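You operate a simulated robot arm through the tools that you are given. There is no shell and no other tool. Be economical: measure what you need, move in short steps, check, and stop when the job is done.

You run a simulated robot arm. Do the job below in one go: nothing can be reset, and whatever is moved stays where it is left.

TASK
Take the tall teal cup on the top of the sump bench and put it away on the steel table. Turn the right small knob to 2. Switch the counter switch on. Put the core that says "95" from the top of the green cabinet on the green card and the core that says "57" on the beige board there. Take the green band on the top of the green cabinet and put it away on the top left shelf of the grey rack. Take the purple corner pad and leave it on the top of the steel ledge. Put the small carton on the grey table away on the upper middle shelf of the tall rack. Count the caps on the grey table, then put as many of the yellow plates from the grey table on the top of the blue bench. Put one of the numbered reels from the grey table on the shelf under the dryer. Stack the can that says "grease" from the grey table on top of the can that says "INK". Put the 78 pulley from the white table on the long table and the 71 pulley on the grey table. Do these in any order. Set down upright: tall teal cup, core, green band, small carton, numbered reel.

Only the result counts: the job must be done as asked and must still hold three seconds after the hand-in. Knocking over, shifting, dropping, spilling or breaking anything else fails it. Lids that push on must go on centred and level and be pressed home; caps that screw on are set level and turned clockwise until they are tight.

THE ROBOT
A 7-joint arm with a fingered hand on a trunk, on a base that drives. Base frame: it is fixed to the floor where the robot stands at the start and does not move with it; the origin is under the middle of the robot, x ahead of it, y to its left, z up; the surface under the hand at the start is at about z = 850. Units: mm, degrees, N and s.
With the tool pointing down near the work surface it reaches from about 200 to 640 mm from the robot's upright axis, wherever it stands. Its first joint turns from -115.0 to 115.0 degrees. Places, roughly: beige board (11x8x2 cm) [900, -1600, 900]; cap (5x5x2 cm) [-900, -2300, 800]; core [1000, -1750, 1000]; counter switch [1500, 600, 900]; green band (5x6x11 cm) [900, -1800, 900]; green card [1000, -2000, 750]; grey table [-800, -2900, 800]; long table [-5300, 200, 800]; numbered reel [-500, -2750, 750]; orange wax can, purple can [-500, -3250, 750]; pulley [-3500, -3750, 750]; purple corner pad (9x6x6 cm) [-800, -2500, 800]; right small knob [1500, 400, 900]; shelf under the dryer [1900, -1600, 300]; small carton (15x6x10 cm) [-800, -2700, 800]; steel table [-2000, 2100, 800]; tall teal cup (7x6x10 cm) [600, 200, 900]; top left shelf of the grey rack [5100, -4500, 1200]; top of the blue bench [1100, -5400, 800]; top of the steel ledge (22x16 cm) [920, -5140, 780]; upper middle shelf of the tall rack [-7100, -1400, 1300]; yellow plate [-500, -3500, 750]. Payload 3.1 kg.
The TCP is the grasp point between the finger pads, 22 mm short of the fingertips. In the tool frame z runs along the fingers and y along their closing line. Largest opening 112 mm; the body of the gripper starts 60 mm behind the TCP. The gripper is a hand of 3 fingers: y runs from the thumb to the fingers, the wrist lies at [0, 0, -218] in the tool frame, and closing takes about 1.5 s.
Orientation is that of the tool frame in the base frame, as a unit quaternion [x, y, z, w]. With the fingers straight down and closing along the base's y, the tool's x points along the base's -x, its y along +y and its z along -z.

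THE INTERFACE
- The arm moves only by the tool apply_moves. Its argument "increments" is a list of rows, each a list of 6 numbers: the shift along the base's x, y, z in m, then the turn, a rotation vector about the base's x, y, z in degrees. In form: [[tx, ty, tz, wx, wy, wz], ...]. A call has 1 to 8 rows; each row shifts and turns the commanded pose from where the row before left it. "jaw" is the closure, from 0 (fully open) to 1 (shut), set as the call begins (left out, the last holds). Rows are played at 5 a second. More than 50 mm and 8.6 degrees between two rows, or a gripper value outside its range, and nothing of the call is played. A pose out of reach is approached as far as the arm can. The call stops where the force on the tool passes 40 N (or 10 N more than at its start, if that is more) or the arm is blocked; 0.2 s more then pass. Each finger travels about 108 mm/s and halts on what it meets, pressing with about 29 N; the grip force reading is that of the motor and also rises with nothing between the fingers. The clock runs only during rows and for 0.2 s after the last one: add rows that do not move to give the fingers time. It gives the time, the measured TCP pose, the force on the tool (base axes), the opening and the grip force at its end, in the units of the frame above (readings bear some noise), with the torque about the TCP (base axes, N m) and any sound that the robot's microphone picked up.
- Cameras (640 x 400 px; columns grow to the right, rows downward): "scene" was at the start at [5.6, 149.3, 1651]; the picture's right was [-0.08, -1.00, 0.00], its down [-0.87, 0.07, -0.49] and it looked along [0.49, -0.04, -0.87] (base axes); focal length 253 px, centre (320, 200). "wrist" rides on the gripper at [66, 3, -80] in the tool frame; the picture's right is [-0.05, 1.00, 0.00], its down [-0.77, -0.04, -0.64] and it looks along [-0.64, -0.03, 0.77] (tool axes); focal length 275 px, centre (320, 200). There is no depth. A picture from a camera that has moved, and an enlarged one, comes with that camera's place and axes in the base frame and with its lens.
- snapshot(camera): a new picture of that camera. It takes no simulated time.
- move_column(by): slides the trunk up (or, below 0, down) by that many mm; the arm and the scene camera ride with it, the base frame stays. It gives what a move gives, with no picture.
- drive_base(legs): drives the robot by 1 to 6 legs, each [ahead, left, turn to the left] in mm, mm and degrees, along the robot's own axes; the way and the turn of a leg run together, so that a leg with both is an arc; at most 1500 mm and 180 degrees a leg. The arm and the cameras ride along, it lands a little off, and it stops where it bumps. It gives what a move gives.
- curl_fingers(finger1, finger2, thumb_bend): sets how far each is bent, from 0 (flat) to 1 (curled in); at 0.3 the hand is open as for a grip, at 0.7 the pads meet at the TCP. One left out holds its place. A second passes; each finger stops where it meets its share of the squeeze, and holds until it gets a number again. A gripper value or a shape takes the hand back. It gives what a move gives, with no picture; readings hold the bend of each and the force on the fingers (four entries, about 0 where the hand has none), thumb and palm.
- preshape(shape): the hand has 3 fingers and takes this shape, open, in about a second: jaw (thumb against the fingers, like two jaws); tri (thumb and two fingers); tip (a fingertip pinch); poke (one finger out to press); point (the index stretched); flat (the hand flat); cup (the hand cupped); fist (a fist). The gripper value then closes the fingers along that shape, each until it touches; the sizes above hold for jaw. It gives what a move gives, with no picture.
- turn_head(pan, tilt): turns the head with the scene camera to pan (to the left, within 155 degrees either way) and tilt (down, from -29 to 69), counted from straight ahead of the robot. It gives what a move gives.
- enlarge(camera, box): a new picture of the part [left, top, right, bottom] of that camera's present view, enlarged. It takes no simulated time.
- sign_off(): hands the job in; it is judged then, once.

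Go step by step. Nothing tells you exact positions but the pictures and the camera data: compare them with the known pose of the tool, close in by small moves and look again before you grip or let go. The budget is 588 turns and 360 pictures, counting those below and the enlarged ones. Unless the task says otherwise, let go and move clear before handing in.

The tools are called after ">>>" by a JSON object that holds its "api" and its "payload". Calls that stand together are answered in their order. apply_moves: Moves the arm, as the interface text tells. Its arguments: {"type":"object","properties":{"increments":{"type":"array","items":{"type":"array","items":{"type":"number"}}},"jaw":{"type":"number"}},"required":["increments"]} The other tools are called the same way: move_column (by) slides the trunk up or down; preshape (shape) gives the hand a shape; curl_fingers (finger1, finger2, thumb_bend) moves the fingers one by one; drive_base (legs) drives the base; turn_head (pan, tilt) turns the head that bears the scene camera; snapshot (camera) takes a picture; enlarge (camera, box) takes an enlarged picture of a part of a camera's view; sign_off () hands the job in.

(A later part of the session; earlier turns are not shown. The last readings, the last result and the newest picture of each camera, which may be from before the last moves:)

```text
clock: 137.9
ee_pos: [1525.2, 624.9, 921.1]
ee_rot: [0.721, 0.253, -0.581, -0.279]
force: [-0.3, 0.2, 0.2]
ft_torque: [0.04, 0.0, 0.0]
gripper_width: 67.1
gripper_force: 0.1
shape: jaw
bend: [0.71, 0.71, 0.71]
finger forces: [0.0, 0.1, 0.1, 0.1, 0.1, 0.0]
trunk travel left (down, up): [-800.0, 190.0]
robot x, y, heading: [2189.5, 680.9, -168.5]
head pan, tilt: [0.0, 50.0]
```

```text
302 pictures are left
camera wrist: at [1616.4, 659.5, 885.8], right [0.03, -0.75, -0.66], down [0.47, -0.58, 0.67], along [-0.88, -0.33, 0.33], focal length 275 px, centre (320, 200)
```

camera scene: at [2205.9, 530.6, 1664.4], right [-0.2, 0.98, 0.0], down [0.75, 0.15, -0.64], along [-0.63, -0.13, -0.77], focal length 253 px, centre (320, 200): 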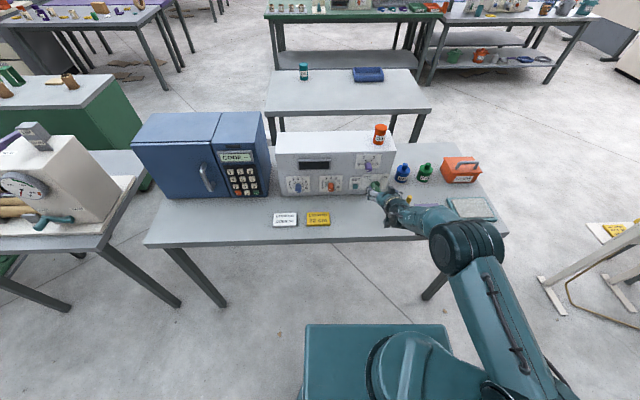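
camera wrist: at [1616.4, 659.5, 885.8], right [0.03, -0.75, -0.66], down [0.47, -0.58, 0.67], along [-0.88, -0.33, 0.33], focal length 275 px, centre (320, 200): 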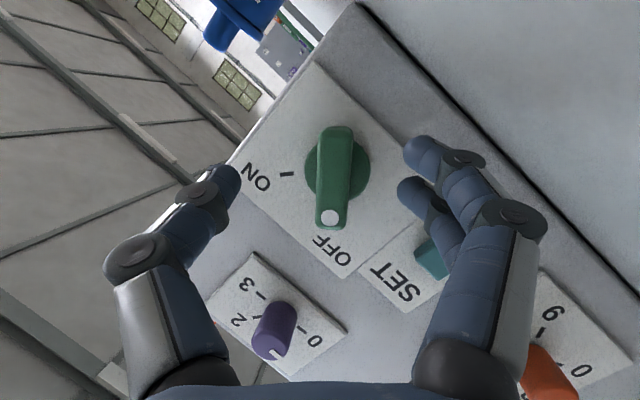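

>>> {"api": "apply_moves", "payload": {"increments": [[-0.014, -0.0033, -0.001, 0, 0, 0], [-0.012, -0.0028, -0.001, 0, 0, 0], [-0.006, -0.0014, 0, 0, 0, 0], [0, 0, 0, 0, 0, 0]]}}

>>> {"api": "snapshot", "payload": {"camera": "wrist"}}

```text
clock: 138.9
ee_pos: [1493.6, 618.4, 917.6]
ee_rot: [0.722, 0.254, -0.58, -0.279]
force: [4.7, 1.6, -0.8]
ft_torque: [0.08, -0.15, 0.12]
gripper_width: 66.8
gripper_force: 0.0
shape: jaw
bend: [0.71, 0.72, 0.71]
finger forces: [0.0, 5.2, 0.1, 0.0, 0.0, 0.0]
trunk travel left (down, up): [-800.0, 190.0]
robot x, y, heading: [2185.1, 683.5, -168.8]
head pan, tilt: [0.0, 50.0]
```

```text
301 pictures are left
camera wrist: at [1584.6, 653.1, 883.5], right [0.03, -0.75, -0.66], down [0.47, -0.58, 0.67], along [-0.88, -0.33, 0.33], focal length 275 px, centre (320, 200)
```

wrist: 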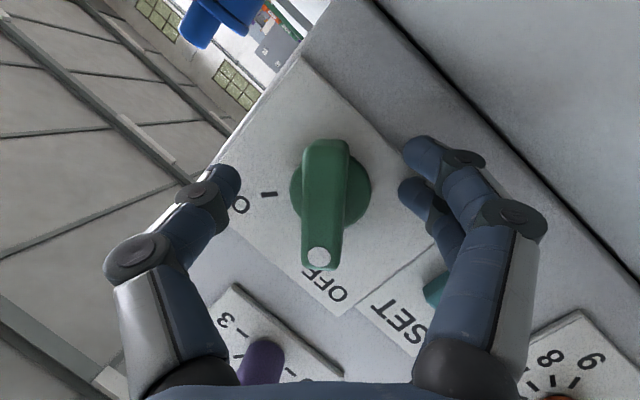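

Light touch of the panel; bar centred between the fingers. Close on it.

>>> {"api": "apply_moves", "payload": {"increments": [[0.002, 0.0005, 0, 0, 0, 0], [0, 0, 0, 0, 0, 0], [0, 0, 0, 0, 0, 0], [0, 0, 0, 0, 0, 0], [0, 0, 0, 0, 0, 0], [0, 0, 0, 0, 0, 0]], "jaw": 0.95}}

>>> {"api": "apply_moves", "payload": {"increments": [[0, 0, 0, -8.1, -1.9, 0], [0, 0, 0, -8.1, -1.9, 0], [0, 0, 0, -8.1, -1.9, 0], [0, 0, 0, -8.1, -1.9, 0], [0, 0, 0, 0, 0, 0]]}}

>>> {"api": "snapshot", "payload": {"camera": "wrist"}}

```text
clock: 140.3
ee_pos: [1493.8, 616.5, 917.1]
ee_rot: [0.722, 0.254, -0.58, -0.279]
force: [0.4, -7.2, -7.0]
ft_torque: [0.03, -0.2, 0.19]
gripper_width: 14.9
gripper_force: 29.0
shape: jaw
bend: [0.72, 0.71, 0.7]
finger forces: [15.1, 18.3, 0.0, 0.0, 23.4, 0.0]
trunk travel left (down, up): [-800.0, 190.0]
robot x, y, heading: [2187.1, 681.4, -168.8]
head pan, tilt: [0.0, 50.0]
```

```text
clock: 141.5
ee_pos: [1494.2, 614.7, 916.6]
ee_rot: [0.808, 0.1, -0.579, -0.05]
force: [1.9, -10.3, -7.6]
ft_torque: [0.07, -0.13, 0.34]
gripper_width: 15.0
gripper_force: 29.3
shape: jaw
bend: [0.72, 0.71, 0.7]
finger forces: [15.9, 19.8, 0.1, 0.1, 23.3, 0.0]
trunk travel left (down, up): [-800.0, 190.0]
robot x, y, heading: [2192.8, 686.0, -168.6]
head pan, tilt: [0.0, 50.0]
```

```text
300 pictures are left
camera wrist: at [1590.4, 629.4, 880.9], right [0.09, -0.98, -0.15], down [0.36, -0.11, 0.93], along [-0.93, -0.14, 0.34], focal length 275 px, centre (320, 200)
```

wrist: 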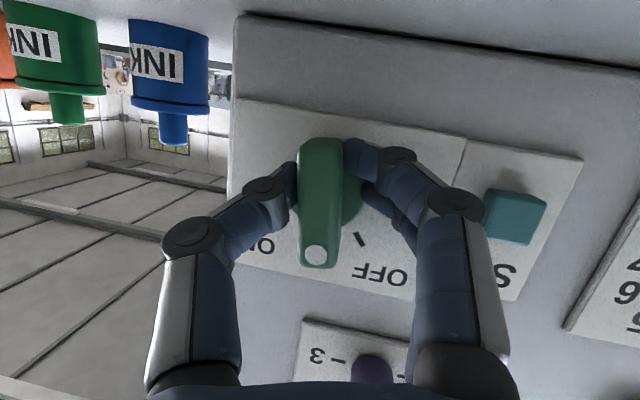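

>>> {"api": "apply_moves", "payload": {"increments": [[0, 0, 0, -8.1, -1.9, 0], [0, 0, 0, -8.1, -1.9, 0], [0, 0, 0, -8.1, -1.9, 0], [0, 0, 0, -8.1, -1.9, 0], [0, 0, 0, 0, 0, 0]]}}

>>> {"api": "snapshot", "payload": {"camera": "wrist"}}

>>> {"api": "enlarge", "payload": {"camera": "scene", "box": [330, 130, 490, 230]}}

```text
clock: 142.7
ee_pos: [1495.4, 613.6, 915.7]
ee_rot: [0.826, -0.062, -0.53, 0.184]
force: [-2.8, -13.6, 3.5]
ft_torque: [0.01, 0.14, 0.37]
gripper_width: 15.2
gripper_force: 29.3
shape: jaw
bend: [0.72, 0.71, 0.7]
finger forces: [16.2, 20.0, 0.1, 0.0, 22.3, 0.0]
trunk travel left (down, up): [-800.0, 190.0]
robot x, y, heading: [2191.6, 682.8, -168.6]
head pan, tilt: [0.0, 50.0]
```

```text
299 pictures are left
camera wrist: at [1595.6, 610.2, 891.4], right [0.07, -0.91, 0.41], down [0.24, 0.41, 0.88], along [-0.97, 0.03, 0.24], focal length 275 px, centre (320, 200)
```

wrist: 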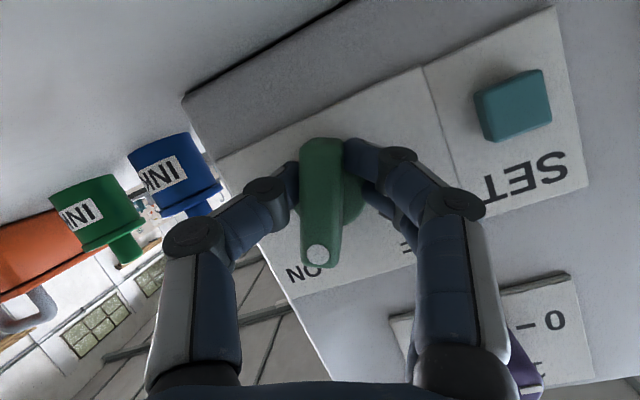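

```text
4.00 times, centred on (410, 180) of scene
camera zoom: at [2203.4, 527.5, 1664.2], right [-0.2, 0.98, 0.0], down [0.75, 0.15, -0.64], along [-0.63, -0.13, -0.77], focal length 1010 px, centre (-40, 280)
```

zoom: 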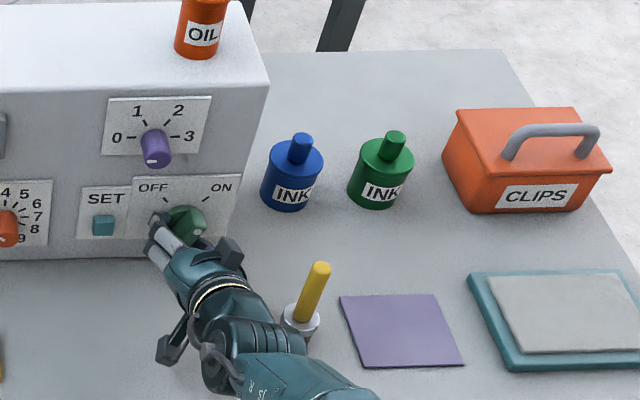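

Turned ~66° so far. The yellow-handled tool is close to the wrist, so I release, yaw the wrist away from it, and regrip for the last ~22°.

>>> {"api": "apply_moves", "payload": {"increments": [[0, 0, 0, 0, 0, 0], [0, 0, 0, 0, 0, 0], [0, 0, 0, 0, 0, 0], [0.025, 0.0055, 0, 0, 0, 0], [0.015, 0.0035, 0, 0, 0, -7], [0, 0, 0, 0, 0, -7], [0, 0, 0, 0, 0, -7], [0, 0, 0, 0, 0, 0]], "jaw": 0.4}}

>>> {"api": "snapshot", "payload": {"camera": "wrist"}}

```text
clock: 144.5
ee_pos: [1536.1, 627.2, 917.7]
ee_rot: [0.8, -0.213, -0.556, 0.083]
force: [-0.3, -0.2, -0.9]
ft_torque: [-0.01, 0.02, 0.04]
gripper_width: 66.9
gripper_force: 0.0
shape: jaw
bend: [0.71, 0.71, 0.71]
finger forces: [0.0, 0.1, 0.0, 0.1, 0.1, 0.0]
trunk travel left (down, up): [-800.0, 190.0]
robot x, y, heading: [2192.0, 684.2, -168.6]
head pan, tilt: [0.0, 50.0]
```

```text
297 pictures are left
camera wrist: at [1627.8, 587.3, 892.2], right [-0.26, -0.87, 0.41], down [0.37, 0.3, 0.88], along [-0.89, 0.38, 0.25], focal length 275 px, centre (320, 200)
```

wrist: 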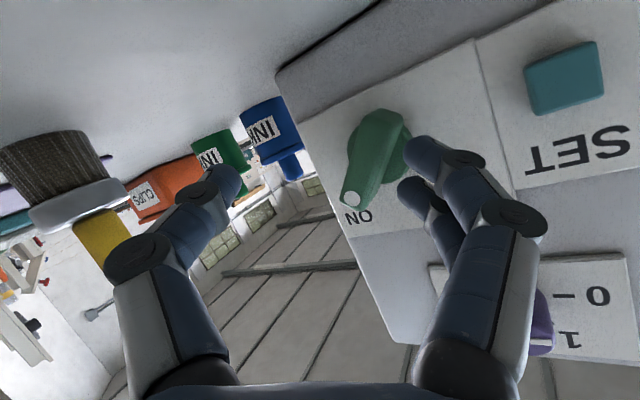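

>>> {"api": "enlarge", "payload": {"camera": "wrist", "box": [290, 70, 490, 270]}}

>>> {"api": "enlarge", "payload": {"camera": "scene", "box": [340, 150, 420, 210]}}

```text
2.00 times, centred on (390, 170) of wrist
camera zoom: at [1627.8, 587.3, 892.2], right [-0.26, -0.87, 0.41], down [0.37, 0.3, 0.88], along [-0.89, 0.38, 0.25], focal length 551 px, centre (180, 260)
```

zoom: 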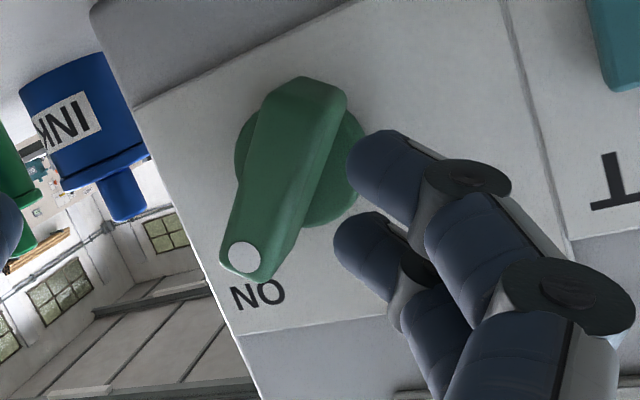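

```text
6.67 times, centred on (380, 180) of scene
camera zoom: at [2204.1, 531.9, 1664.5], right [-0.2, 0.98, 0.0], down [0.75, 0.15, -0.64], along [-0.63, -0.13, -0.77], focal length 1684 px, centre (-80, 333)
```

zoom: 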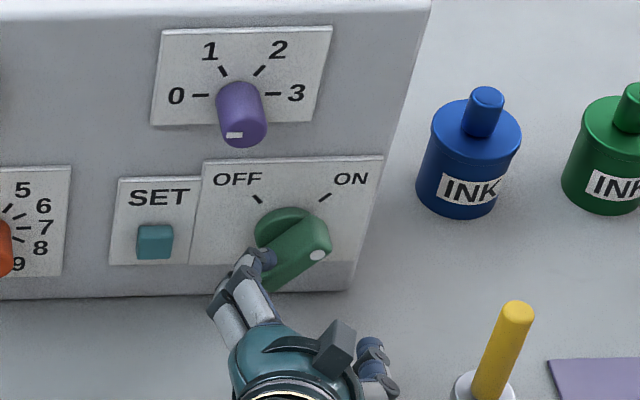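

The bar has snapped to about +43°, i.e. ON. I retreat and straighten the hand.

>>> {"api": "apply_moves", "payload": {"increments": [[0.04, 0.0095, 0.005, 0, 0, 0], [0.03, 0.007, 0.03, 0, 0, 0], [0.03, 0.007, 0.04, 0, 0, 7], [0.03, 0.007, 0.04, 0, 0, 7], [0.03, 0, 0.04, 0, 0, 7], [0, 0, 0.03, 8.0, 1.88, 0], [0, 0, 0, 8.0, 1.88, 0], [0, 0, 0, 5.0, 1.2, 0]], "jaw": 0}}

>>> {"api": "enlarge", "payload": {"camera": "scene", "box": [290, 130, 450, 230]}}

```text
refused: row 3 steps farther than a row can; nothing moved
```

```text
4.00 times, centred on (370, 180) of scene
camera zoom: at [2204.1, 531.9, 1664.5], right [-0.2, 0.98, 0.0], down [0.75, 0.15, -0.64], along [-0.63, -0.13, -0.77], focal length 1010 px, centre (120, 280)
```

zoom: 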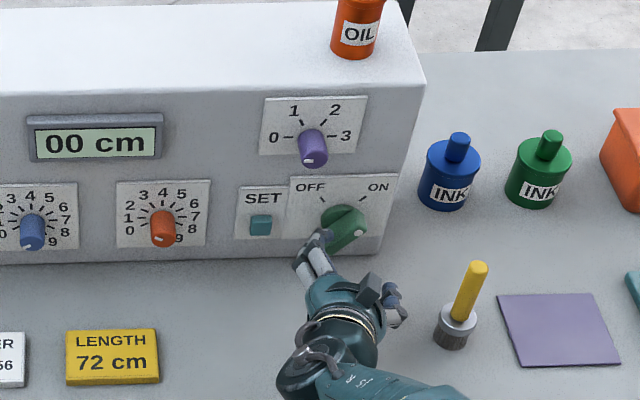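

The display lit up ("00 cm"), so the switch is on. Retreat with smaller steps.

>>> {"api": "apply_moves", "payload": {"increments": [[0.04, 0.0095, 0.005, 0, 0, 0], [0.03, 0.007, 0.03, 0, 0, 0], [0.025, 0.006, 0.035, 0, 0, 7], [0.025, 0.006, 0.035, 0, 0, 7], [0.025, 0, 0.04, 0, 0, 7], [0, 0, 0.04, 8.0, 1.88, 0], [0, 0, 0, 8.0, 1.88, 0], [0, 0, 0, 5.0, 1.2, 0]], "jaw": 0}}

>>> {"api": "apply_moves", "payload": {"increments": [[0.03, 0.007, 0, 1.947, -8.27, 0], [0.03, 0.007, 0, 1.947, -8.27, 0], [0.03, 0.007, 0, 1.947, -8.27, 0], [0.03, 0.007, 0, 1.947, -8.27, 0], [0.03, 0.007, 0, 1.947, -8.27, 0], [0.02, 0.005, 0, 1.947, -8.27, 0], [0.02, 0.005, 0, 1.947, -8.27, 0], [0.02, 0.005, 0, 1.947, -8.27, 0]]}}

>>> {"api": "enlarge", "payload": {"camera": "scene", "box": [290, 140, 370, 200]}}

```text
clock: 146.3
ee_pos: [1692.3, 630.7, 1109.5]
ee_rot: [0.821, 0.044, -0.568, 0.032]
force: [0.0, -0.2, -0.6]
ft_torque: [-0.01, -0.03, 0.0]
gripper_width: 111.7
gripper_force: 0.1
shape: jaw
bend: [0.3, 0.3, 0.3]
finger forces: [0.1, 0.0, 0.0, 0.0, 0.0, 0.0]
out of reach, approached as far as the arm can: row 5
trunk travel left (down, up): [-800.0, 190.0]
robot x, y, heading: [2190.7, 679.4, -168.4]
head pan, tilt: [0.0, 50.0]
```

```text
clock: 148.1
ee_pos: [1902.5, 680.4, 1107.6]
ee_rot: [0.994, 0.09, -0.017, -0.055]
force: [0.5, -0.6, 0.5]
ft_torque: [0.0, 0.0, 0.01]
gripper_width: 112.2
gripper_force: 0.1
shape: jaw
bend: [0.3, 0.3, 0.3]
finger forces: [0.1, 0.0, 0.0, 0.0, 0.0, 0.0]
trunk travel left (down, up): [-800.0, 190.0]
robot x, y, heading: [2187.9, 681.1, -168.5]
head pan, tilt: [0.0, 50.0]
```

```text
6.67 times, centred on (330, 170) of scene
camera zoom: at [2203.1, 530.8, 1664.4], right [-0.2, 0.98, 0.0], down [0.75, 0.15, -0.64], along [-0.63, -0.13, -0.77], focal length 1684 px, centre (253, 400)
```

zoom: 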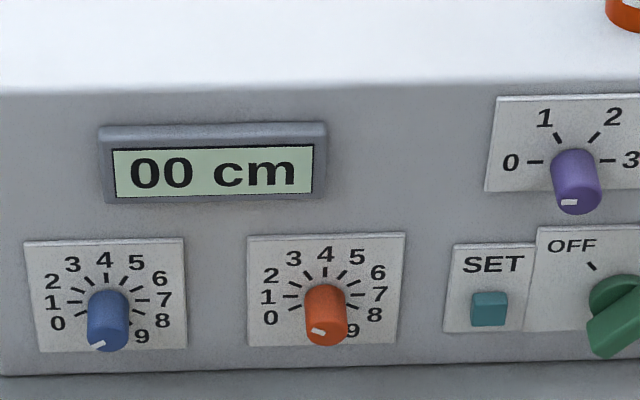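

Everything here is done. I level the hand and drive back around to the green cabinet.

>>> {"api": "apply_moves", "payload": {"increments": [[0, 0, 0.03, -6.1, -2.5, 0], [0, 0, 0.03, 0, 0, 0]]}}

>>> {"api": "drive_base", "payload": {"legs": [[0, 0, -11.5], [0, -810, 0], [1200, 0, 0], [1200, 0, 0], [0, 0, 180]]}}

>>> {"api": "turn_head", "payload": {"pan": -60, "tilt": 35}}

>>> {"api": "snapshot", "payload": {"camera": "scene"}}

```text
clock: 148.7
ee_pos: [1903.1, 681.1, 1171.2]
ee_rot: [0.996, 0.092, -0.001, 0.0]
force: [-0.1, -0.3, 0.1]
ft_torque: [0.04, 0.01, 0.0]
gripper_width: 112.0
gripper_force: 0.0
shape: jaw
bend: [0.3, 0.3, 0.3]
finger forces: [0.0, 0.0, 0.0, 0.1, 0.1, 0.1]
trunk travel left (down, up): [-800.0, 190.0]
robot x, y, heading: [2188.4, 684.7, -168.8]
head pan, tilt: [0.0, 50.0]
```

```text
clock: 172.4
ee_pos: [42.0, 1364.2, 1170.3]
ee_rot: [0.017, 1.0, 0.001, 0.002]
force: [-0.2, 0.3, -0.4]
ft_torque: [0.0, 0.02, 0.03]
gripper_width: 111.9
gripper_force: 0.1
shape: jaw
bend: [0.3, 0.3, 0.3]
finger forces: [0.0, 0.1, 0.0, 0.0, 0.0, 0.0]
trunk travel left (down, up): [-800.0, 190.0]
robot x, y, heading: [-239.8, 1423.4, -0.9]
head pan, tilt: [0.0, 50.0]
```

```text
clock: 173.7
ee_pos: [41.1, 1365.0, 1169.9]
ee_rot: [0.016, 1.0, 0.0, 0.002]
force: [0.2, -0.6, -0.6]
ft_torque: [-0.01, 0.0, 0.02]
gripper_width: 111.8
gripper_force: 0.1
shape: jaw
bend: [0.3, 0.3, 0.3]
finger forces: [0.1, 0.1, 0.1, 0.0, 0.0, 0.0]
trunk travel left (down, up): [-800.0, 190.0]
robot x, y, heading: [-239.4, 1422.5, -1.1]
head pan, tilt: [-60.0, 35.0]
```

```text
292 pictures are left
camera scene: at [-254.5, 1502.1, 1686.2], right [-0.87, -0.49, 0.0], down [-0.28, 0.5, -0.82], along [0.4, -0.72, -0.57], focal length 253 px, centre (320, 200)
```

scene: 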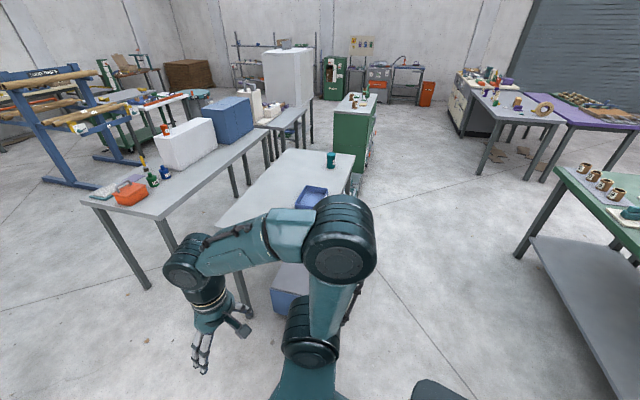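

>>> {"api": "drive_base", "payload": {"legs": [[0, -1400, 0], [0, -1300, 0]]}}

>>> {"api": "turn_head", "payload": {"pan": -15, "tilt": 35}}

>>> {"api": "snapshot", "payload": {"camera": "scene"}}

```text
clock: 187.0
ee_pos: [26.1, -1367.9, 1170.0]
ee_rot: [0.003, 1.0, 0.0, 0.002]
force: [-0.3, 0.5, 0.3]
ft_torque: [0.02, 0.04, -0.04]
gripper_width: 111.9
gripper_force: 0.0
shape: jaw
bend: [0.3, 0.3, 0.3]
finger forces: [0.0, 0.1, 0.0, 0.1, 0.0, 0.0]
trunk travel left (down, up): [-800.0, 190.0]
robot x, y, heading: [-259.5, -1314.2, 0.6]
head pan, tilt: [-60.0, 35.0]
```

```text
clock: 188.1
ee_pos: [26.3, -1368.0, 1170.4]
ee_rot: [0.004, 1.0, 0.0, 0.002]
force: [-0.3, -0.1, 0.0]
ft_torque: [0.02, 0.03, -0.03]
gripper_width: 111.7
gripper_force: 0.1
shape: jaw
bend: [0.3, 0.3, 0.3]
finger forces: [0.0, 0.0, 0.0, 0.1, 0.1, 0.0]
trunk travel left (down, up): [-800.0, 190.0]
robot x, y, heading: [-255.7, -1317.6, 0.7]
head pan, tilt: [-15.0, 35.0]
```

```text
291 pictures are left
camera scene: at [-232.8, -1185.1, 1686.2], right [-0.25, -0.97, 0.0], down [-0.56, 0.14, -0.82], along [0.79, -0.2, -0.57], focal length 253 px, centre (320, 200)
```

scene: 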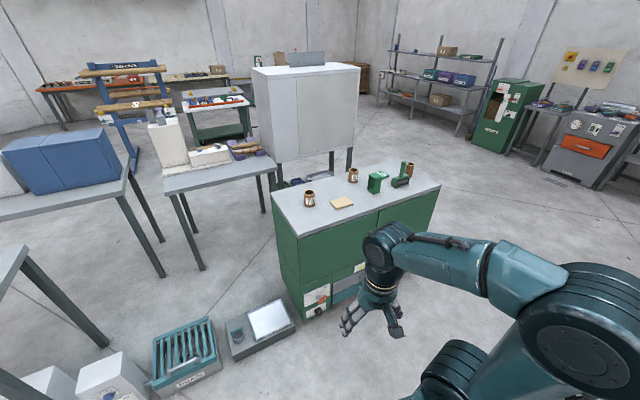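

>>> {"api": "enlarge", "payload": {"camera": "scene", "box": [260, 140, 460, 265]}}

```text
3.20 times, centred on (360, 202) of scene
camera zoom: at [-232.8, -1185.1, 1686.2], right [-0.25, -0.97, 0.0], down [-0.56, 0.14, -0.82], along [0.79, -0.2, -0.57], focal length 808 px, centre (192, 192)
```

zoom: 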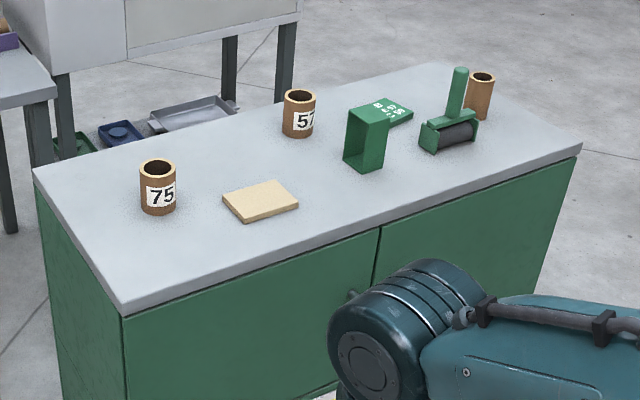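

Top of the cabinet seen: core "75", beige board, core "57", green band, green card (behind the band), a green roller, another core. I approach to about 500 mm from its front edge.

>>> {"api": "drive_base", "payload": {"legs": [[0, -745, 0], [560, 0, 0], [0, 0, 13.7]]}}

>>> {"api": "turn_head", "payload": {"pan": 0, "tilt": 45}}

>>> {"api": "snapshot", "payload": {"camera": "scene"}}

```text
clock: 195.8
ee_pos: [599.0, -2036.7, 1170.9]
ee_rot: [-0.121, 0.993, 0.0, 0.001]
force: [0.1, 0.1, -0.4]
ft_torque: [-0.04, 0.0, 0.0]
gripper_width: 111.7
gripper_force: 0.0
shape: jaw
bend: [0.3, 0.3, 0.3]
finger forces: [0.0, 0.1, 0.0, 0.0, 0.0, 0.1]
trunk travel left (down, up): [-800.0, 190.0]
robot x, y, heading: [311.8, -2058.1, 14.9]
head pan, tilt: [-15.0, 35.0]
```

```text
clock: 196.6
ee_pos: [599.7, -2037.6, 1170.2]
ee_rot: [-0.121, 0.993, 0.0, 0.002]
force: [-0.5, 0.6, 0.4]
ft_torque: [0.02, -0.02, -0.02]
gripper_width: 111.9
gripper_force: 0.0
shape: jaw
bend: [0.3, 0.3, 0.3]
finger forces: [0.0, 0.0, 0.0, 0.1, 0.0, 0.0]
trunk travel left (down, up): [-800.0, 190.0]
robot x, y, heading: [313.5, -2057.7, 14.9]
head pan, tilt: [0.0, 45.0]
```

```text
289 pictures are left
camera scene: at [294.2, -1902.0, 1671.5], right [0.26, -0.97, 0.0], down [-0.68, -0.18, -0.71], along [0.68, 0.18, -0.71], focal length 253 px, centre (320, 200)
```

scene: 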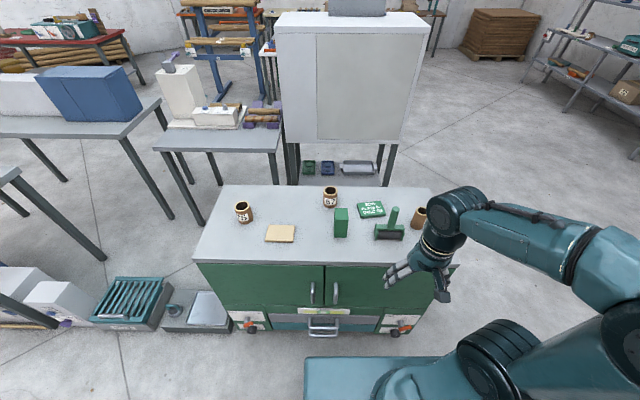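

>>> {"api": "enlarge", "payload": {"camera": "scene", "box": [190, 170, 470, 280]}}

>>> {"api": "enlarge", "payload": {"camera": "scene", "box": [310, 180, 450, 255]}}

```text
2.29 times, centred on (330, 225) of scene
camera zoom: at [294.2, -1902.0, 1671.5], right [0.26, -0.97, 0.0], down [-0.68, -0.18, -0.71], along [0.68, 0.18, -0.71], focal length 577 px, centre (297, 143)
```

zoom: 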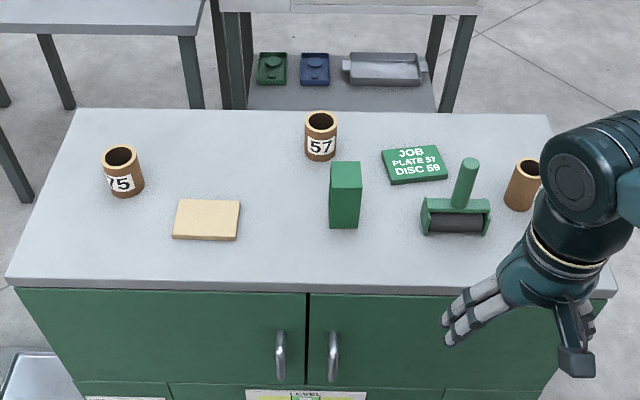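

```text
4.57 times, centred on (380, 218) of scene
camera zoom: at [294.2, -1902.0, 1671.5], right [0.26, -0.97, 0.0], down [-0.68, -0.18, -0.71], along [0.68, 0.18, -0.71], focal length 1155 px, centre (46, 120)
```

zoom: 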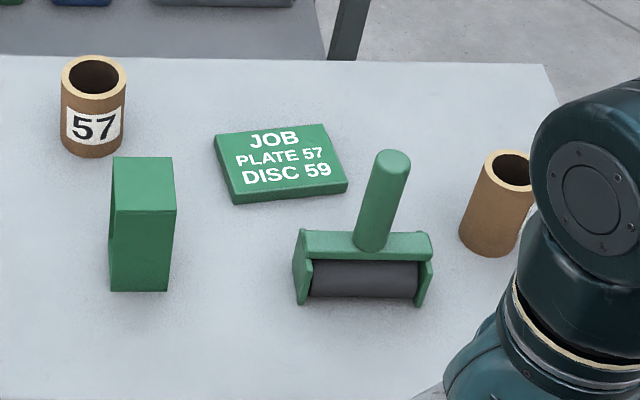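

Third core's label is hidden; I'll check it with the wrist camera. I drive 190 mm closer and bring the hand over the third core.

>>> {"api": "drive_base", "payload": {"legs": [[190, 0, 0]]}}

>>> {"api": "snapshot", "payload": {"camera": "wrist"}}

>>> {"api": "snapshot", "payload": {"camera": "scene"}}

```text
clock: 198.2
ee_pos: [784.5, -1987.8, 1169.7]
ee_rot: [-0.121, 0.993, -0.001, 0.001]
force: [0.4, -0.2, -0.4]
ft_torque: [-0.01, -0.01, 0.0]
gripper_width: 112.0
gripper_force: 0.1
shape: jaw
bend: [0.3, 0.3, 0.3]
finger forces: [0.0, 0.0, 0.1, 0.1, 0.0, 0.0]
trunk travel left (down, up): [-800.0, 190.0]
robot x, y, heading: [496.3, -2006.9, 14.9]
head pan, tilt: [0.0, 45.0]
```

```text
286 pictures are left
camera wrist: at [718.5, -2000.2, 1250.5], right [-0.2, 0.98, 0.0], down [0.75, 0.15, 0.64], along [0.63, 0.13, -0.77], focal length 275 px, centre (320, 200)
```

wrist: 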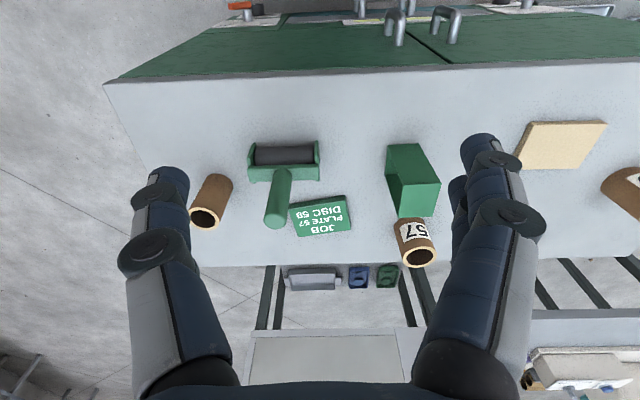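

```text
285 pictures are left
camera scene: at [479.0, -1852.5, 1671.4], right [0.26, -0.97, 0.0], down [-0.68, -0.18, -0.71], along [0.68, 0.18, -0.71], focal length 253 px, centre (320, 200)
```

scene: 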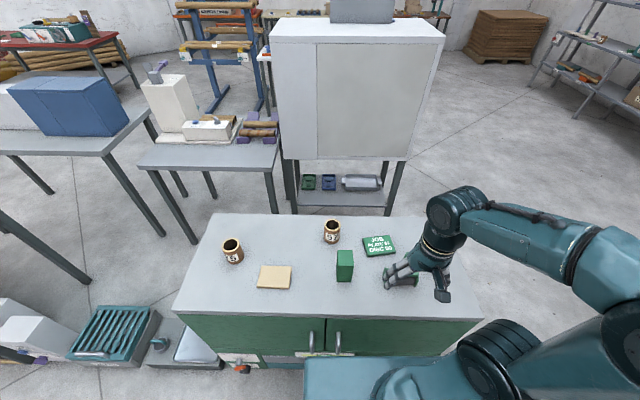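

>>> {"api": "apply_moves", "payload": {"increments": [[0.035, -0.018, 0, 0, 0, 0], [0.035, -0.018, 0, 0, 0, 0], [0.035, -0.018, 0, 0, 0, 0], [0.035, -0.018, 0, 0, 0, 0], [0.035, -0.018, 0, 0, 0, 0], [0.025, -0.01, -0.02, 0, 0, 0], [0, 0, -0.03, 0, 0, 0], [0, 0, 0, 0, 0, 0]]}}

>>> {"api": "snapshot", "payload": {"camera": "wrist"}}

```text
clock: 200.0
ee_pos: [984.8, -2087.8, 1121.5]
ee_rot: [-0.122, 0.993, 0.001, 0.002]
force: [-0.8, -0.6, -0.3]
ft_torque: [0.02, 0.01, 0.0]
gripper_width: 112.1
gripper_force: 0.0
shape: jaw
bend: [0.3, 0.3, 0.3]
finger forces: [0.1, 0.0, 0.1, 0.1, 0.1, 0.0]
trunk travel left (down, up): [-800.0, 190.0]
robot x, y, heading: [500.7, -2008.9, 15.0]
head pan, tilt: [0.0, 45.0]
```

```text
284 pictures are left
camera wrist: at [918.9, -2101.0, 1200.7], right [-0.2, 0.98, 0.0], down [0.75, 0.15, 0.64], along [0.63, 0.13, -0.77], focal length 275 px, centre (320, 200)
```

wrist: 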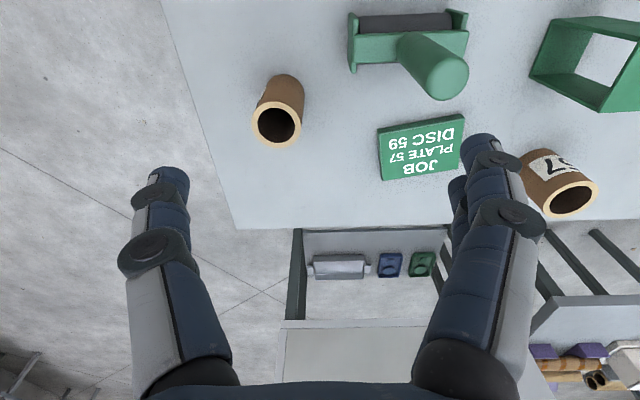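

Core top centre ≈ (1057, -2121), top z≈918, so the cabinet top is ≈850. Move over it.

>>> {"api": "apply_moves", "payload": {"increments": [[0.036, -0.016, -0.02, 0, 0, 0], [0.036, -0.016, -0.02, 0, 0, 0], [0, 0, -0.04, 0, 0, 0], [0, 0, 0, 0, 0, 0]]}}

>>> {"api": "snapshot", "payload": {"camera": "wrist"}}

```text
clock: 201.0
ee_pos: [1056.9, -2118.5, 1040.5]
ee_rot: [-0.121, 0.993, 0.0, 0.002]
force: [-0.5, 0.0, 0.2]
ft_torque: [0.0, 0.04, 0.0]
gripper_width: 111.8
gripper_force: 0.0
shape: jaw
bend: [0.3, 0.3, 0.3]
finger forces: [0.1, 0.0, 0.0, 0.1, 0.0, 0.1]
trunk travel left (down, up): [-800.0, 190.0]
robot x, y, heading: [496.2, -2006.3, 15.2]
head pan, tilt: [0.0, 45.0]
```

```text
283 pictures are left
camera wrist: at [990.3, -2130.9, 1120.8], right [-0.2, 0.98, 0.0], down [0.75, 0.15, 0.64], along [0.63, 0.13, -0.77], focal length 275 px, centre (320, 200)
```

wrist: 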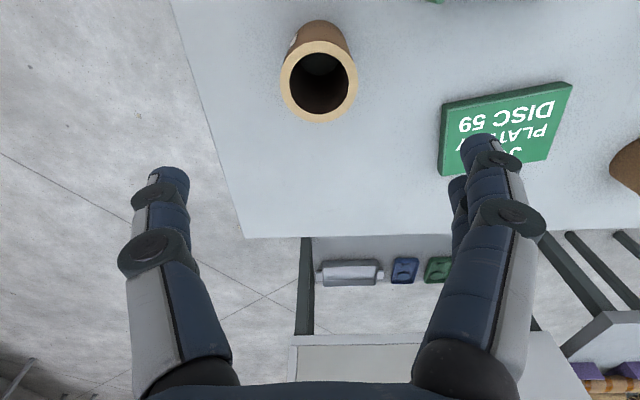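

>>> {"api": "apply_moves", "payload": {"increments": [[-0.008, -0.001, -0.04, 0, 0, 0], [0, 0, -0.04, 0, 0, 0], [0, 0, -0.04, 0, 0, 0], [0, 0, -0.022, 0, 0, 0], [0, 0, 0, 0, 0, 0]]}}

>>> {"api": "snapshot", "payload": {"camera": "wrist"}}

```text
clock: 202.2
ee_pos: [1048.5, -2118.6, 900.5]
ee_rot: [-0.122, 0.993, 0.001, 0.003]
force: [0.9, -0.1, -0.2]
ft_torque: [0.02, -0.01, 0.0]
gripper_width: 111.9
gripper_force: 0.0
shape: jaw
bend: [0.3, 0.3, 0.3]
finger forces: [0.0, 0.1, 0.1, 0.0, 0.0, 0.0]
trunk travel left (down, up): [-800.0, 190.0]
robot x, y, heading: [498.7, -2005.9, 15.1]
head pan, tilt: [0.0, 45.0]
```

```text
282 pictures are left
camera wrist: at [982.3, -2131.1, 980.1], right [-0.2, 0.98, 0.0], down [0.75, 0.15, 0.64], along [0.63, 0.13, -0.77], focal length 275 px, centre (320, 200)
```

wrist: 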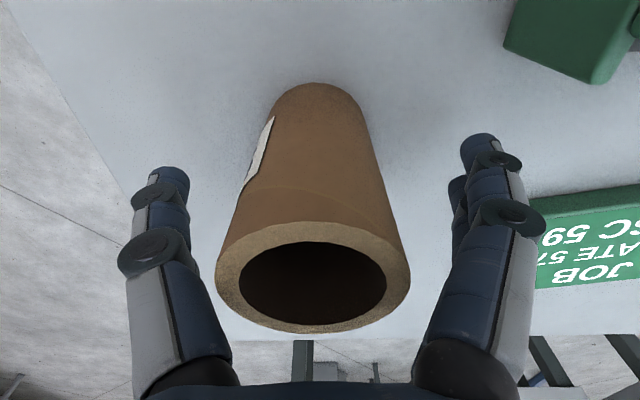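

>>> {"api": "apply_moves", "payload": {"increments": [[0, 0, 0, 0, 0, 0], [0, 0, 0, 0, 0, 0], [0, 0, 0, 0, 0, 0], [0, 0, 0, 0, 0, 0], [0, 0, 0, 0, 0, 0], [0, 0, 0, 0, 0, 0], [0, 0, 0, 0, 0, 0]], "jaw": 1}}

>>> {"api": "apply_moves", "payload": {"increments": [[0, 0, 0.03, 0, 0, 0], [0, 0, 0.04, 0, 0, 0], [0, 0, 0.04, 0, 0, 0], [0, 0, 0.04, 0, 0, 0], [0, 0, 0, 0, 0, -8.5], [0, 0, 0, 0, 0, -8.5], [0, 0, 0, 0, 0, -8.5], [0, 0, 0, 0, 0, -8.5]]}}

>>> {"api": "enlarge", "payload": {"camera": "scene", "box": [320, 160, 480, 260]}}

```text
clock: 203.8
ee_pos: [1048.4, -2117.9, 900.0]
ee_rot: [-0.122, 0.993, 0.0, 0.002]
force: [-0.9, -0.3, 0.4]
ft_torque: [0.0, -0.01, -0.01]
gripper_width: 41.4
gripper_force: 29.0
shape: jaw
bend: [0.73, 0.73, 0.7]
finger forces: [13.2, 13.0, 0.1, 0.1, 26.4, 0.0]
trunk travel left (down, up): [-800.0, 190.0]
robot x, y, heading: [500.4, -2007.1, 15.0]
head pan, tilt: [0.0, 45.0]
```

```text
clock: 205.6
ee_pos: [1049.6, -2121.0, 1048.3]
ee_rot: [0.175, 0.985, 0.0, 0.002]
force: [-0.3, -0.3, 0.1]
ft_torque: [-0.02, 0.01, 0.03]
gripper_width: 41.1
gripper_force: 28.5
shape: jaw
bend: [0.73, 0.73, 0.7]
finger forces: [13.2, 13.0, 0.0, 0.1, 26.4, 0.0]
trunk travel left (down, up): [-800.0, 190.0]
robot x, y, heading: [500.8, -2007.2, 15.1]
head pan, tilt: [0.0, 45.0]
```

```text
4.00 times, centred on (400, 210) of scene
camera zoom: at [478.9, -1852.5, 1671.4], right [0.26, -0.97, 0.0], down [-0.68, -0.18, -0.71], along [0.68, 0.18, -0.71], focal length 1010 px, centre (0, 160)
```

zoom: 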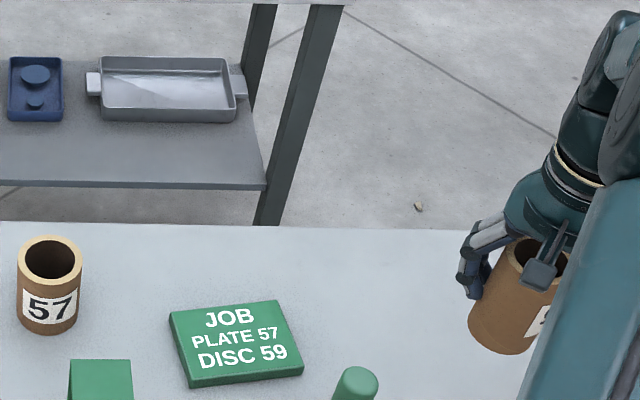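

>>> {"api": "apply_moves", "payload": {"increments": [[-0.03, 0.03, 0, 0, 0, -8.5], [-0.03, 0.03, 0, 0, 0, -8.5], [-0.03, 0.03, 0, 0, 0, -8.5], [-0.03, 0.03, 0, 0, 0, -8.5]]}}

>>> {"api": "enlarge", "payload": {"camera": "scene", "box": [320, 180, 480, 280]}}

```text
clock: 206.6
ee_pos: [926.3, -2001.1, 1046.3]
ee_rot: [0.456, 0.89, -0.001, 0.002]
force: [-0.6, -0.1, -0.2]
ft_torque: [-0.06, 0.01, 0.01]
gripper_width: 41.4
gripper_force: 29.2
shape: jaw
bend: [0.73, 0.74, 0.7]
finger forces: [13.3, 13.1, 0.0, 0.0, 26.6, 0.0]
trunk travel left (down, up): [-800.0, 190.0]
robot x, y, heading: [499.8, -2006.3, 15.0]
head pan, tilt: [0.0, 45.0]
```

```text
4.00 times, centred on (400, 230) of scene
camera zoom: at [477.2, -1850.7, 1671.2], right [0.26, -0.97, 0.0], down [-0.68, -0.18, -0.71], along [0.68, 0.18, -0.71], focal length 1010 px, centre (0, 80)
```

zoom: 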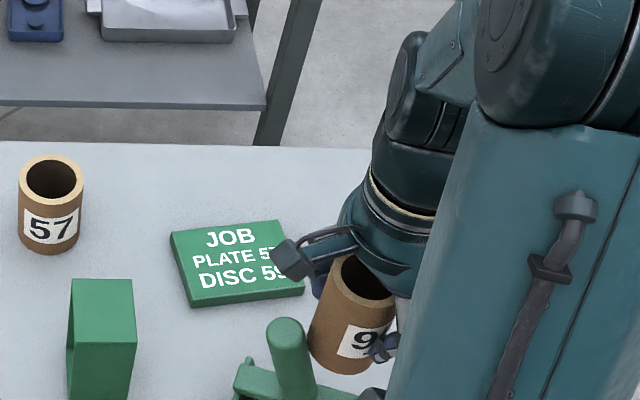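

Label starts with 9: it's the "95". Now take it over the green card, centre ≈ (1074, -1927), turning the hand back.

>>> {"api": "apply_moves", "payload": {"increments": [[0.0185, 0.00925, 0, 0, 0, 8.5], [0.0185, 0.00925, 0, 0, 0, 8.5], [0.0185, 0.00925, 0, 0, 0, 8.5], [0.0185, 0.00925, 0, 0, 0, 8.5], [0.0185, 0.00925, 0, 0, 0, 8.5], [0.0185, 0.00925, 0, 0, 0, 8.5], [0.0185, 0.00925, 0, 0, 0, 8.5], [0.0185, 0.00925, 0, 0, 0, 8.5]]}}

>>> {"api": "snapshot", "payload": {"camera": "wrist"}}

>>> {"api": "enlarge", "payload": {"camera": "scene", "box": [300, 160, 460, 260]}}

```text
clock: 208.4
ee_pos: [1077.3, -1927.3, 1047.7]
ee_rot: [-0.123, 0.992, 0.0, 0.002]
force: [-0.4, -0.6, -0.5]
ft_torque: [0.01, 0.01, -0.02]
gripper_width: 41.0
gripper_force: 29.0
shape: jaw
bend: [0.73, 0.74, 0.7]
finger forces: [13.3, 13.1, 0.0, 0.0, 26.5, 0.0]
trunk travel left (down, up): [-800.0, 190.0]
robot x, y, heading: [501.4, -2005.5, 15.3]
head pan, tilt: [0.0, 45.0]
```

```text
279 pictures are left
camera wrist: at [1010.8, -1939.5, 1128.1], right [-0.2, 0.98, 0.0], down [0.75, 0.15, 0.64], along [0.63, 0.13, -0.77], focal length 275 px, centre (320, 200)
```

wrist: 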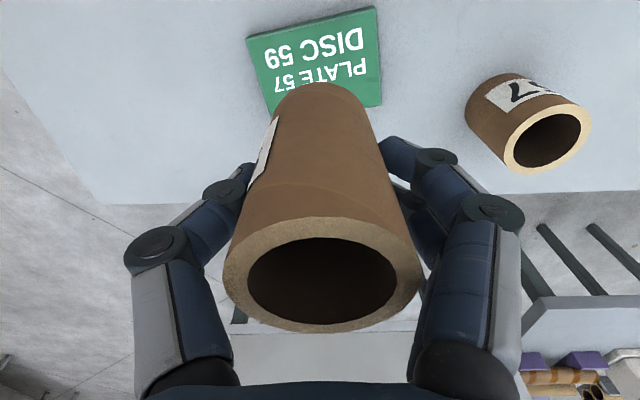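

```text
4.00 times, centred on (380, 210) of scene
camera zoom: at [479.6, -1852.1, 1671.4], right [0.26, -0.97, 0.0], down [-0.68, -0.18, -0.71], along [0.68, 0.18, -0.71], focal length 1010 px, centre (80, 160)
```

zoom: 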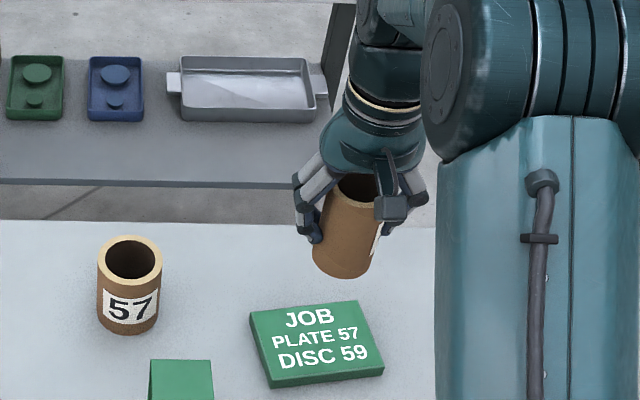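

>>> {"api": "apply_moves", "payload": {"increments": [[-0.003, -0.002, -0.04, 0, 0, 0], [0, 0, -0.04, 0, 0, 0], [0, 0, -0.02, 0, 0, 0], [0, 0, -0.015, 0, 0, 0], [0, 0, 0, 0, 0, 0]]}}

>>> {"api": "enlarge", "payload": {"camera": "scene", "box": [300, 180, 460, 280]}}

>>> {"api": "apply_moves", "payload": {"increments": [[0, 0, -0.003, 0, 0, 0], [0, 0, -0.003, 0, 0, 0]]}}

```text
clock: 209.6
ee_pos: [1074.3, -1930.5, 934.0]
ee_rot: [-0.122, 0.992, 0.0, 0.002]
force: [0.3, 0.6, 0.0]
ft_torque: [-0.01, 0.03, -0.01]
gripper_width: 41.1
gripper_force: 29.4
shape: jaw
bend: [0.73, 0.74, 0.7]
finger forces: [13.3, 13.2, 0.0, 0.0, 26.4, 0.0]
trunk travel left (down, up): [-800.0, 190.0]
robot x, y, heading: [496.0, -2008.1, 15.1]
head pan, tilt: [0.0, 45.0]
```

```text
4.00 times, centred on (380, 230) of scene
camera zoom: at [478.3, -1852.6, 1671.4], right [0.26, -0.97, 0.0], down [-0.68, -0.18, -0.71], along [0.68, 0.18, -0.71], focal length 1010 px, centre (80, 80)
```

zoom: 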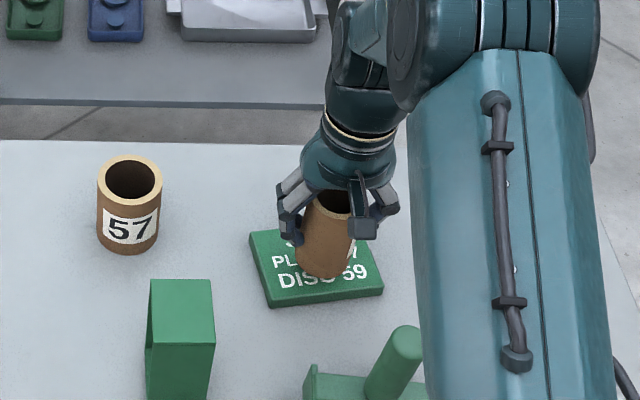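

```text
clock: 210.2
ee_pos: [1072.1, -1927.9, 926.8]
ee_rot: [-0.122, 0.993, 0.0, 0.002]
force: [-0.8, -0.5, -0.3]
ft_torque: [0.01, 0.04, 0.02]
gripper_width: 41.3
gripper_force: 28.8
shape: jaw
bend: [0.73, 0.74, 0.7]
finger forces: [13.4, 13.1, 0.0, 0.1, 26.5, 0.1]
trunk travel left (down, up): [-800.0, 190.0]
robot x, y, heading: [500.6, -2006.4, 15.0]
head pan, tilt: [0.0, 45.0]
```

>>> {"api": "apply_moves", "payload": {"increments": [[0, 0, -0.003, 0, 0, 0], [0, 0, -0.002, 0, 0, 0]]}}

>>> {"api": "apply_moves", "payload": {"increments": [[0, 0, -0.003, 0, 0, 0], [0, 0, 0, 0, 0, 0]]}}

>>> {"api": "apply_moves", "payload": {"increments": [[0, 0, -0.003, 0, 0, 0], [0, 0, 0, 0, 0, 0]]}}

```text
clock: 210.8
ee_pos: [1073.4, -1928.0, 923.7]
ee_rot: [-0.12, 0.993, 0.0, 0.002]
force: [-0.6, 0.5, 0.2]
ft_torque: [0.03, -0.04, -0.01]
gripper_width: 41.3
gripper_force: 29.1
shape: jaw
bend: [0.73, 0.74, 0.7]
finger forces: [13.3, 13.2, 0.1, 0.0, 26.4, 0.0]
trunk travel left (down, up): [-800.0, 190.0]
robot x, y, heading: [499.8, -2006.0, 14.7]
head pan, tilt: [0.0, 45.0]
```

```text
clock: 211.4
ee_pos: [1072.9, -1928.9, 920.8]
ee_rot: [-0.122, 0.992, 0.001, 0.002]
force: [-0.6, -0.3, 0.0]
ft_torque: [-0.03, -0.01, -0.01]
gripper_width: 41.2
gripper_force: 28.9
shape: jaw
bend: [0.73, 0.74, 0.7]
finger forces: [13.3, 13.2, 0.1, 0.0, 26.4, 0.0]
trunk travel left (down, up): [-800.0, 190.0]
robot x, y, heading: [498.9, -2006.2, 15.0]
head pan, tilt: [0.0, 45.0]
```

```text
clock: 212.0
ee_pos: [1073.1, -1928.5, 915.6]
ee_rot: [-0.121, 0.993, 0.001, 0.001]
force: [0.4, 0.5, -0.4]
ft_torque: [-0.01, -0.04, 0.02]
gripper_width: 41.3
gripper_force: 29.3
shape: jaw
bend: [0.73, 0.74, 0.7]
finger forces: [13.3, 13.3, 0.1, 0.0, 26.4, 0.0]
trunk travel left (down, up): [-800.0, 190.0]
robot x, y, heading: [499.7, -2008.3, 15.0]
head pan, tilt: [0.0, 45.0]
```

>>> {"api": "apply_moves", "payload": {"increments": [[0, 0, -0.003, 0, 0, 0], [0, 0, 0, 0, 0, 0]]}}

>>> {"api": "apply_moves", "payload": {"increments": [[0, 0, -0.003, 0, 0, 0], [0, 0, 0, 0, 0, 0]]}}

>>> {"api": "apply_moves", "payload": {"increments": [[0, 0, -0.002, 0, 0, 0], [0, 0, 0, 0, 0, 0]]}}

```text
clock: 212.6
ee_pos: [1073.0, -1928.5, 914.6]
ee_rot: [-0.122, 0.993, 0.0, 0.003]
force: [1.6, 0.9, 10.2]
ft_torque: [0.06, 0.0, 0.01]
gripper_width: 41.4
gripper_force: 28.7
shape: jaw
bend: [0.74, 0.74, 0.7]
finger forces: [14.4, 14.3, 0.0, 0.0, 28.4, 0.1]
trunk travel left (down, up): [-800.0, 190.0]
robot x, y, heading: [498.5, -2008.3, 14.7]
head pan, tilt: [0.0, 45.0]
```

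```text
clock: 213.2
ee_pos: [1073.0, -1928.5, 912.7]
ee_rot: [-0.122, 0.993, 0.0, 0.005]
force: [4.2, 2.0, 27.6]
ft_torque: [0.08, -0.01, 0.0]
gripper_width: 41.6
gripper_force: 28.6
shape: jaw
bend: [0.74, 0.74, 0.7]
finger forces: [16.2, 16.9, 0.0, 0.1, 32.0, 0.1]
trunk travel left (down, up): [-800.0, 190.0]
robot x, y, heading: [497.7, -2008.9, 14.9]
head pan, tilt: [0.0, 45.0]
```

```text
clock: 213.8
ee_pos: [1072.9, -1929.3, 912.6]
ee_rot: [-0.122, 0.992, 0.001, 0.008]
force: [-3.3, -0.8, 24.7]
ft_torque: [0.03, 0.09, 0.0]
gripper_width: 42.9
gripper_force: 28.8
shape: jaw
bend: [0.75, 0.75, 0.71]
finger forces: [16.8, 16.0, 0.0, 0.1, 32.0, 0.0]
trunk travel left (down, up): [-800.0, 190.0]
robot x, y, heading: [496.3, -2004.6, 14.9]
head pan, tilt: [0.0, 45.0]
stopped in row 2: the force on the tool passed its limit at 41 N (the readings are from after the stop); the commanded pose is now the measured one
```

On the card. Ease and release, then rise.

>>> {"api": "apply_moves", "payload": {"increments": [[0, 0, 0.002, 0, 0, 0], [0, 0, 0, 0, 0, 0], [0, 0, 0, 0, 0, 0]], "jaw": 0.4}}

>>> {"api": "apply_moves", "payload": {"increments": [[0, 0, 0, 0, 0, 0], [0, 0, 0, 0, 0, 0], [0, 0, 0, 0, 0, 0], [0, 0, 0.04, 0, 0, 0], [0, 0, 0.05, 0, 0, 0], [0, 0, 0.05, 0, 0, 0], [0, 0, 0.02, 0, 0, 0]], "jaw": 0}}

>>> {"api": "snapshot", "payload": {"camera": "wrist"}}

```text
clock: 214.6
ee_pos: [1073.1, -1928.9, 911.8]
ee_rot: [-0.122, 0.993, 0.001, 0.004]
force: [0.7, 0.3, -0.4]
ft_torque: [-0.01, 0.01, -0.04]
gripper_width: 66.7
gripper_force: 0.1
shape: jaw
bend: [0.71, 0.71, 0.71]
finger forces: [0.0, 0.0, 0.0, 0.1, 0.0, 0.1]
trunk travel left (down, up): [-800.0, 190.0]
robot x, y, heading: [495.6, -2006.1, 15.2]
head pan, tilt: [0.0, 45.0]
```

```text
clock: 216.2
ee_pos: [1076.6, -1929.1, 1070.6]
ee_rot: [-0.121, 0.993, 0.001, 0.005]
force: [0.4, 0.6, 0.4]
ft_torque: [0.01, 0.04, 0.01]
gripper_width: 111.9
gripper_force: 0.1
shape: jaw
bend: [0.3, 0.3, 0.3]
finger forces: [0.1, 0.0, 0.1, 0.0, 0.1, 0.1]
trunk travel left (down, up): [-800.0, 190.0]
robot x, y, heading: [498.3, -2009.8, 15.1]
head pan, tilt: [0.0, 45.0]
```

```text
276 pictures are left
camera wrist: at [1009.5, -1941.7, 1151.7], right [-0.2, 0.98, 0.0], down [0.75, 0.15, 0.64], along [0.63, 0.13, -0.77], focal length 275 px, centre (320, 200)
```

wrist: 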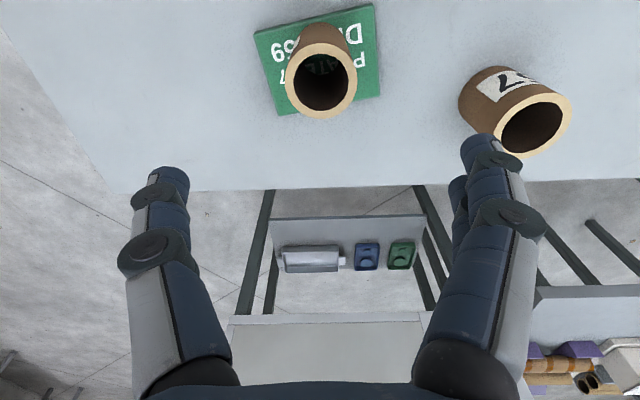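

Core 95 stands on the green card. Shift the base left 150 mm to reach core 57 comfortably.

>>> {"api": "drive_base", "payload": {"legs": [[0, 150, 0]]}}

>>> {"api": "snapshot", "payload": {"camera": "wrist"}}

```text
clock: 217.6
ee_pos: [1036.5, -1780.3, 1071.2]
ee_rot: [-0.122, 0.993, 0.0, 0.005]
force: [0.1, 0.4, -0.1]
ft_torque: [-0.02, 0.0, 0.0]
gripper_width: 111.7
gripper_force: 0.1
shape: jaw
bend: [0.3, 0.3, 0.3]
finger forces: [0.0, 0.0, 0.0, 0.1, 0.1, 0.1]
trunk travel left (down, up): [-800.0, 190.0]
robot x, y, heading: [458.0, -1859.3, 14.9]
head pan, tilt: [0.0, 45.0]
```

```text
275 pictures are left
camera wrist: at [970.2, -1794.0, 1151.3], right [-0.2, 0.98, 0.0], down [0.75, 0.15, 0.64], along [0.63, 0.13, -0.77], focal length 275 px, centre (320, 200)
```

wrist: 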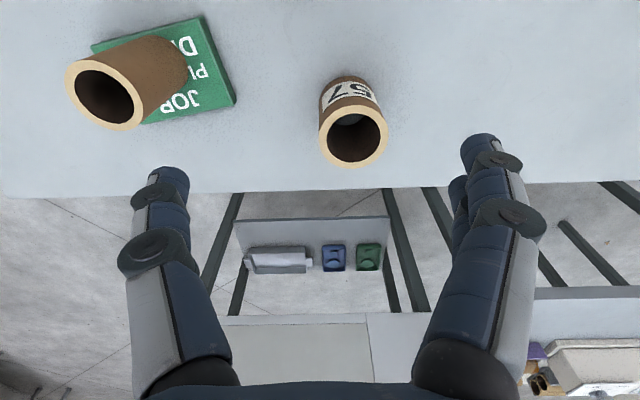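

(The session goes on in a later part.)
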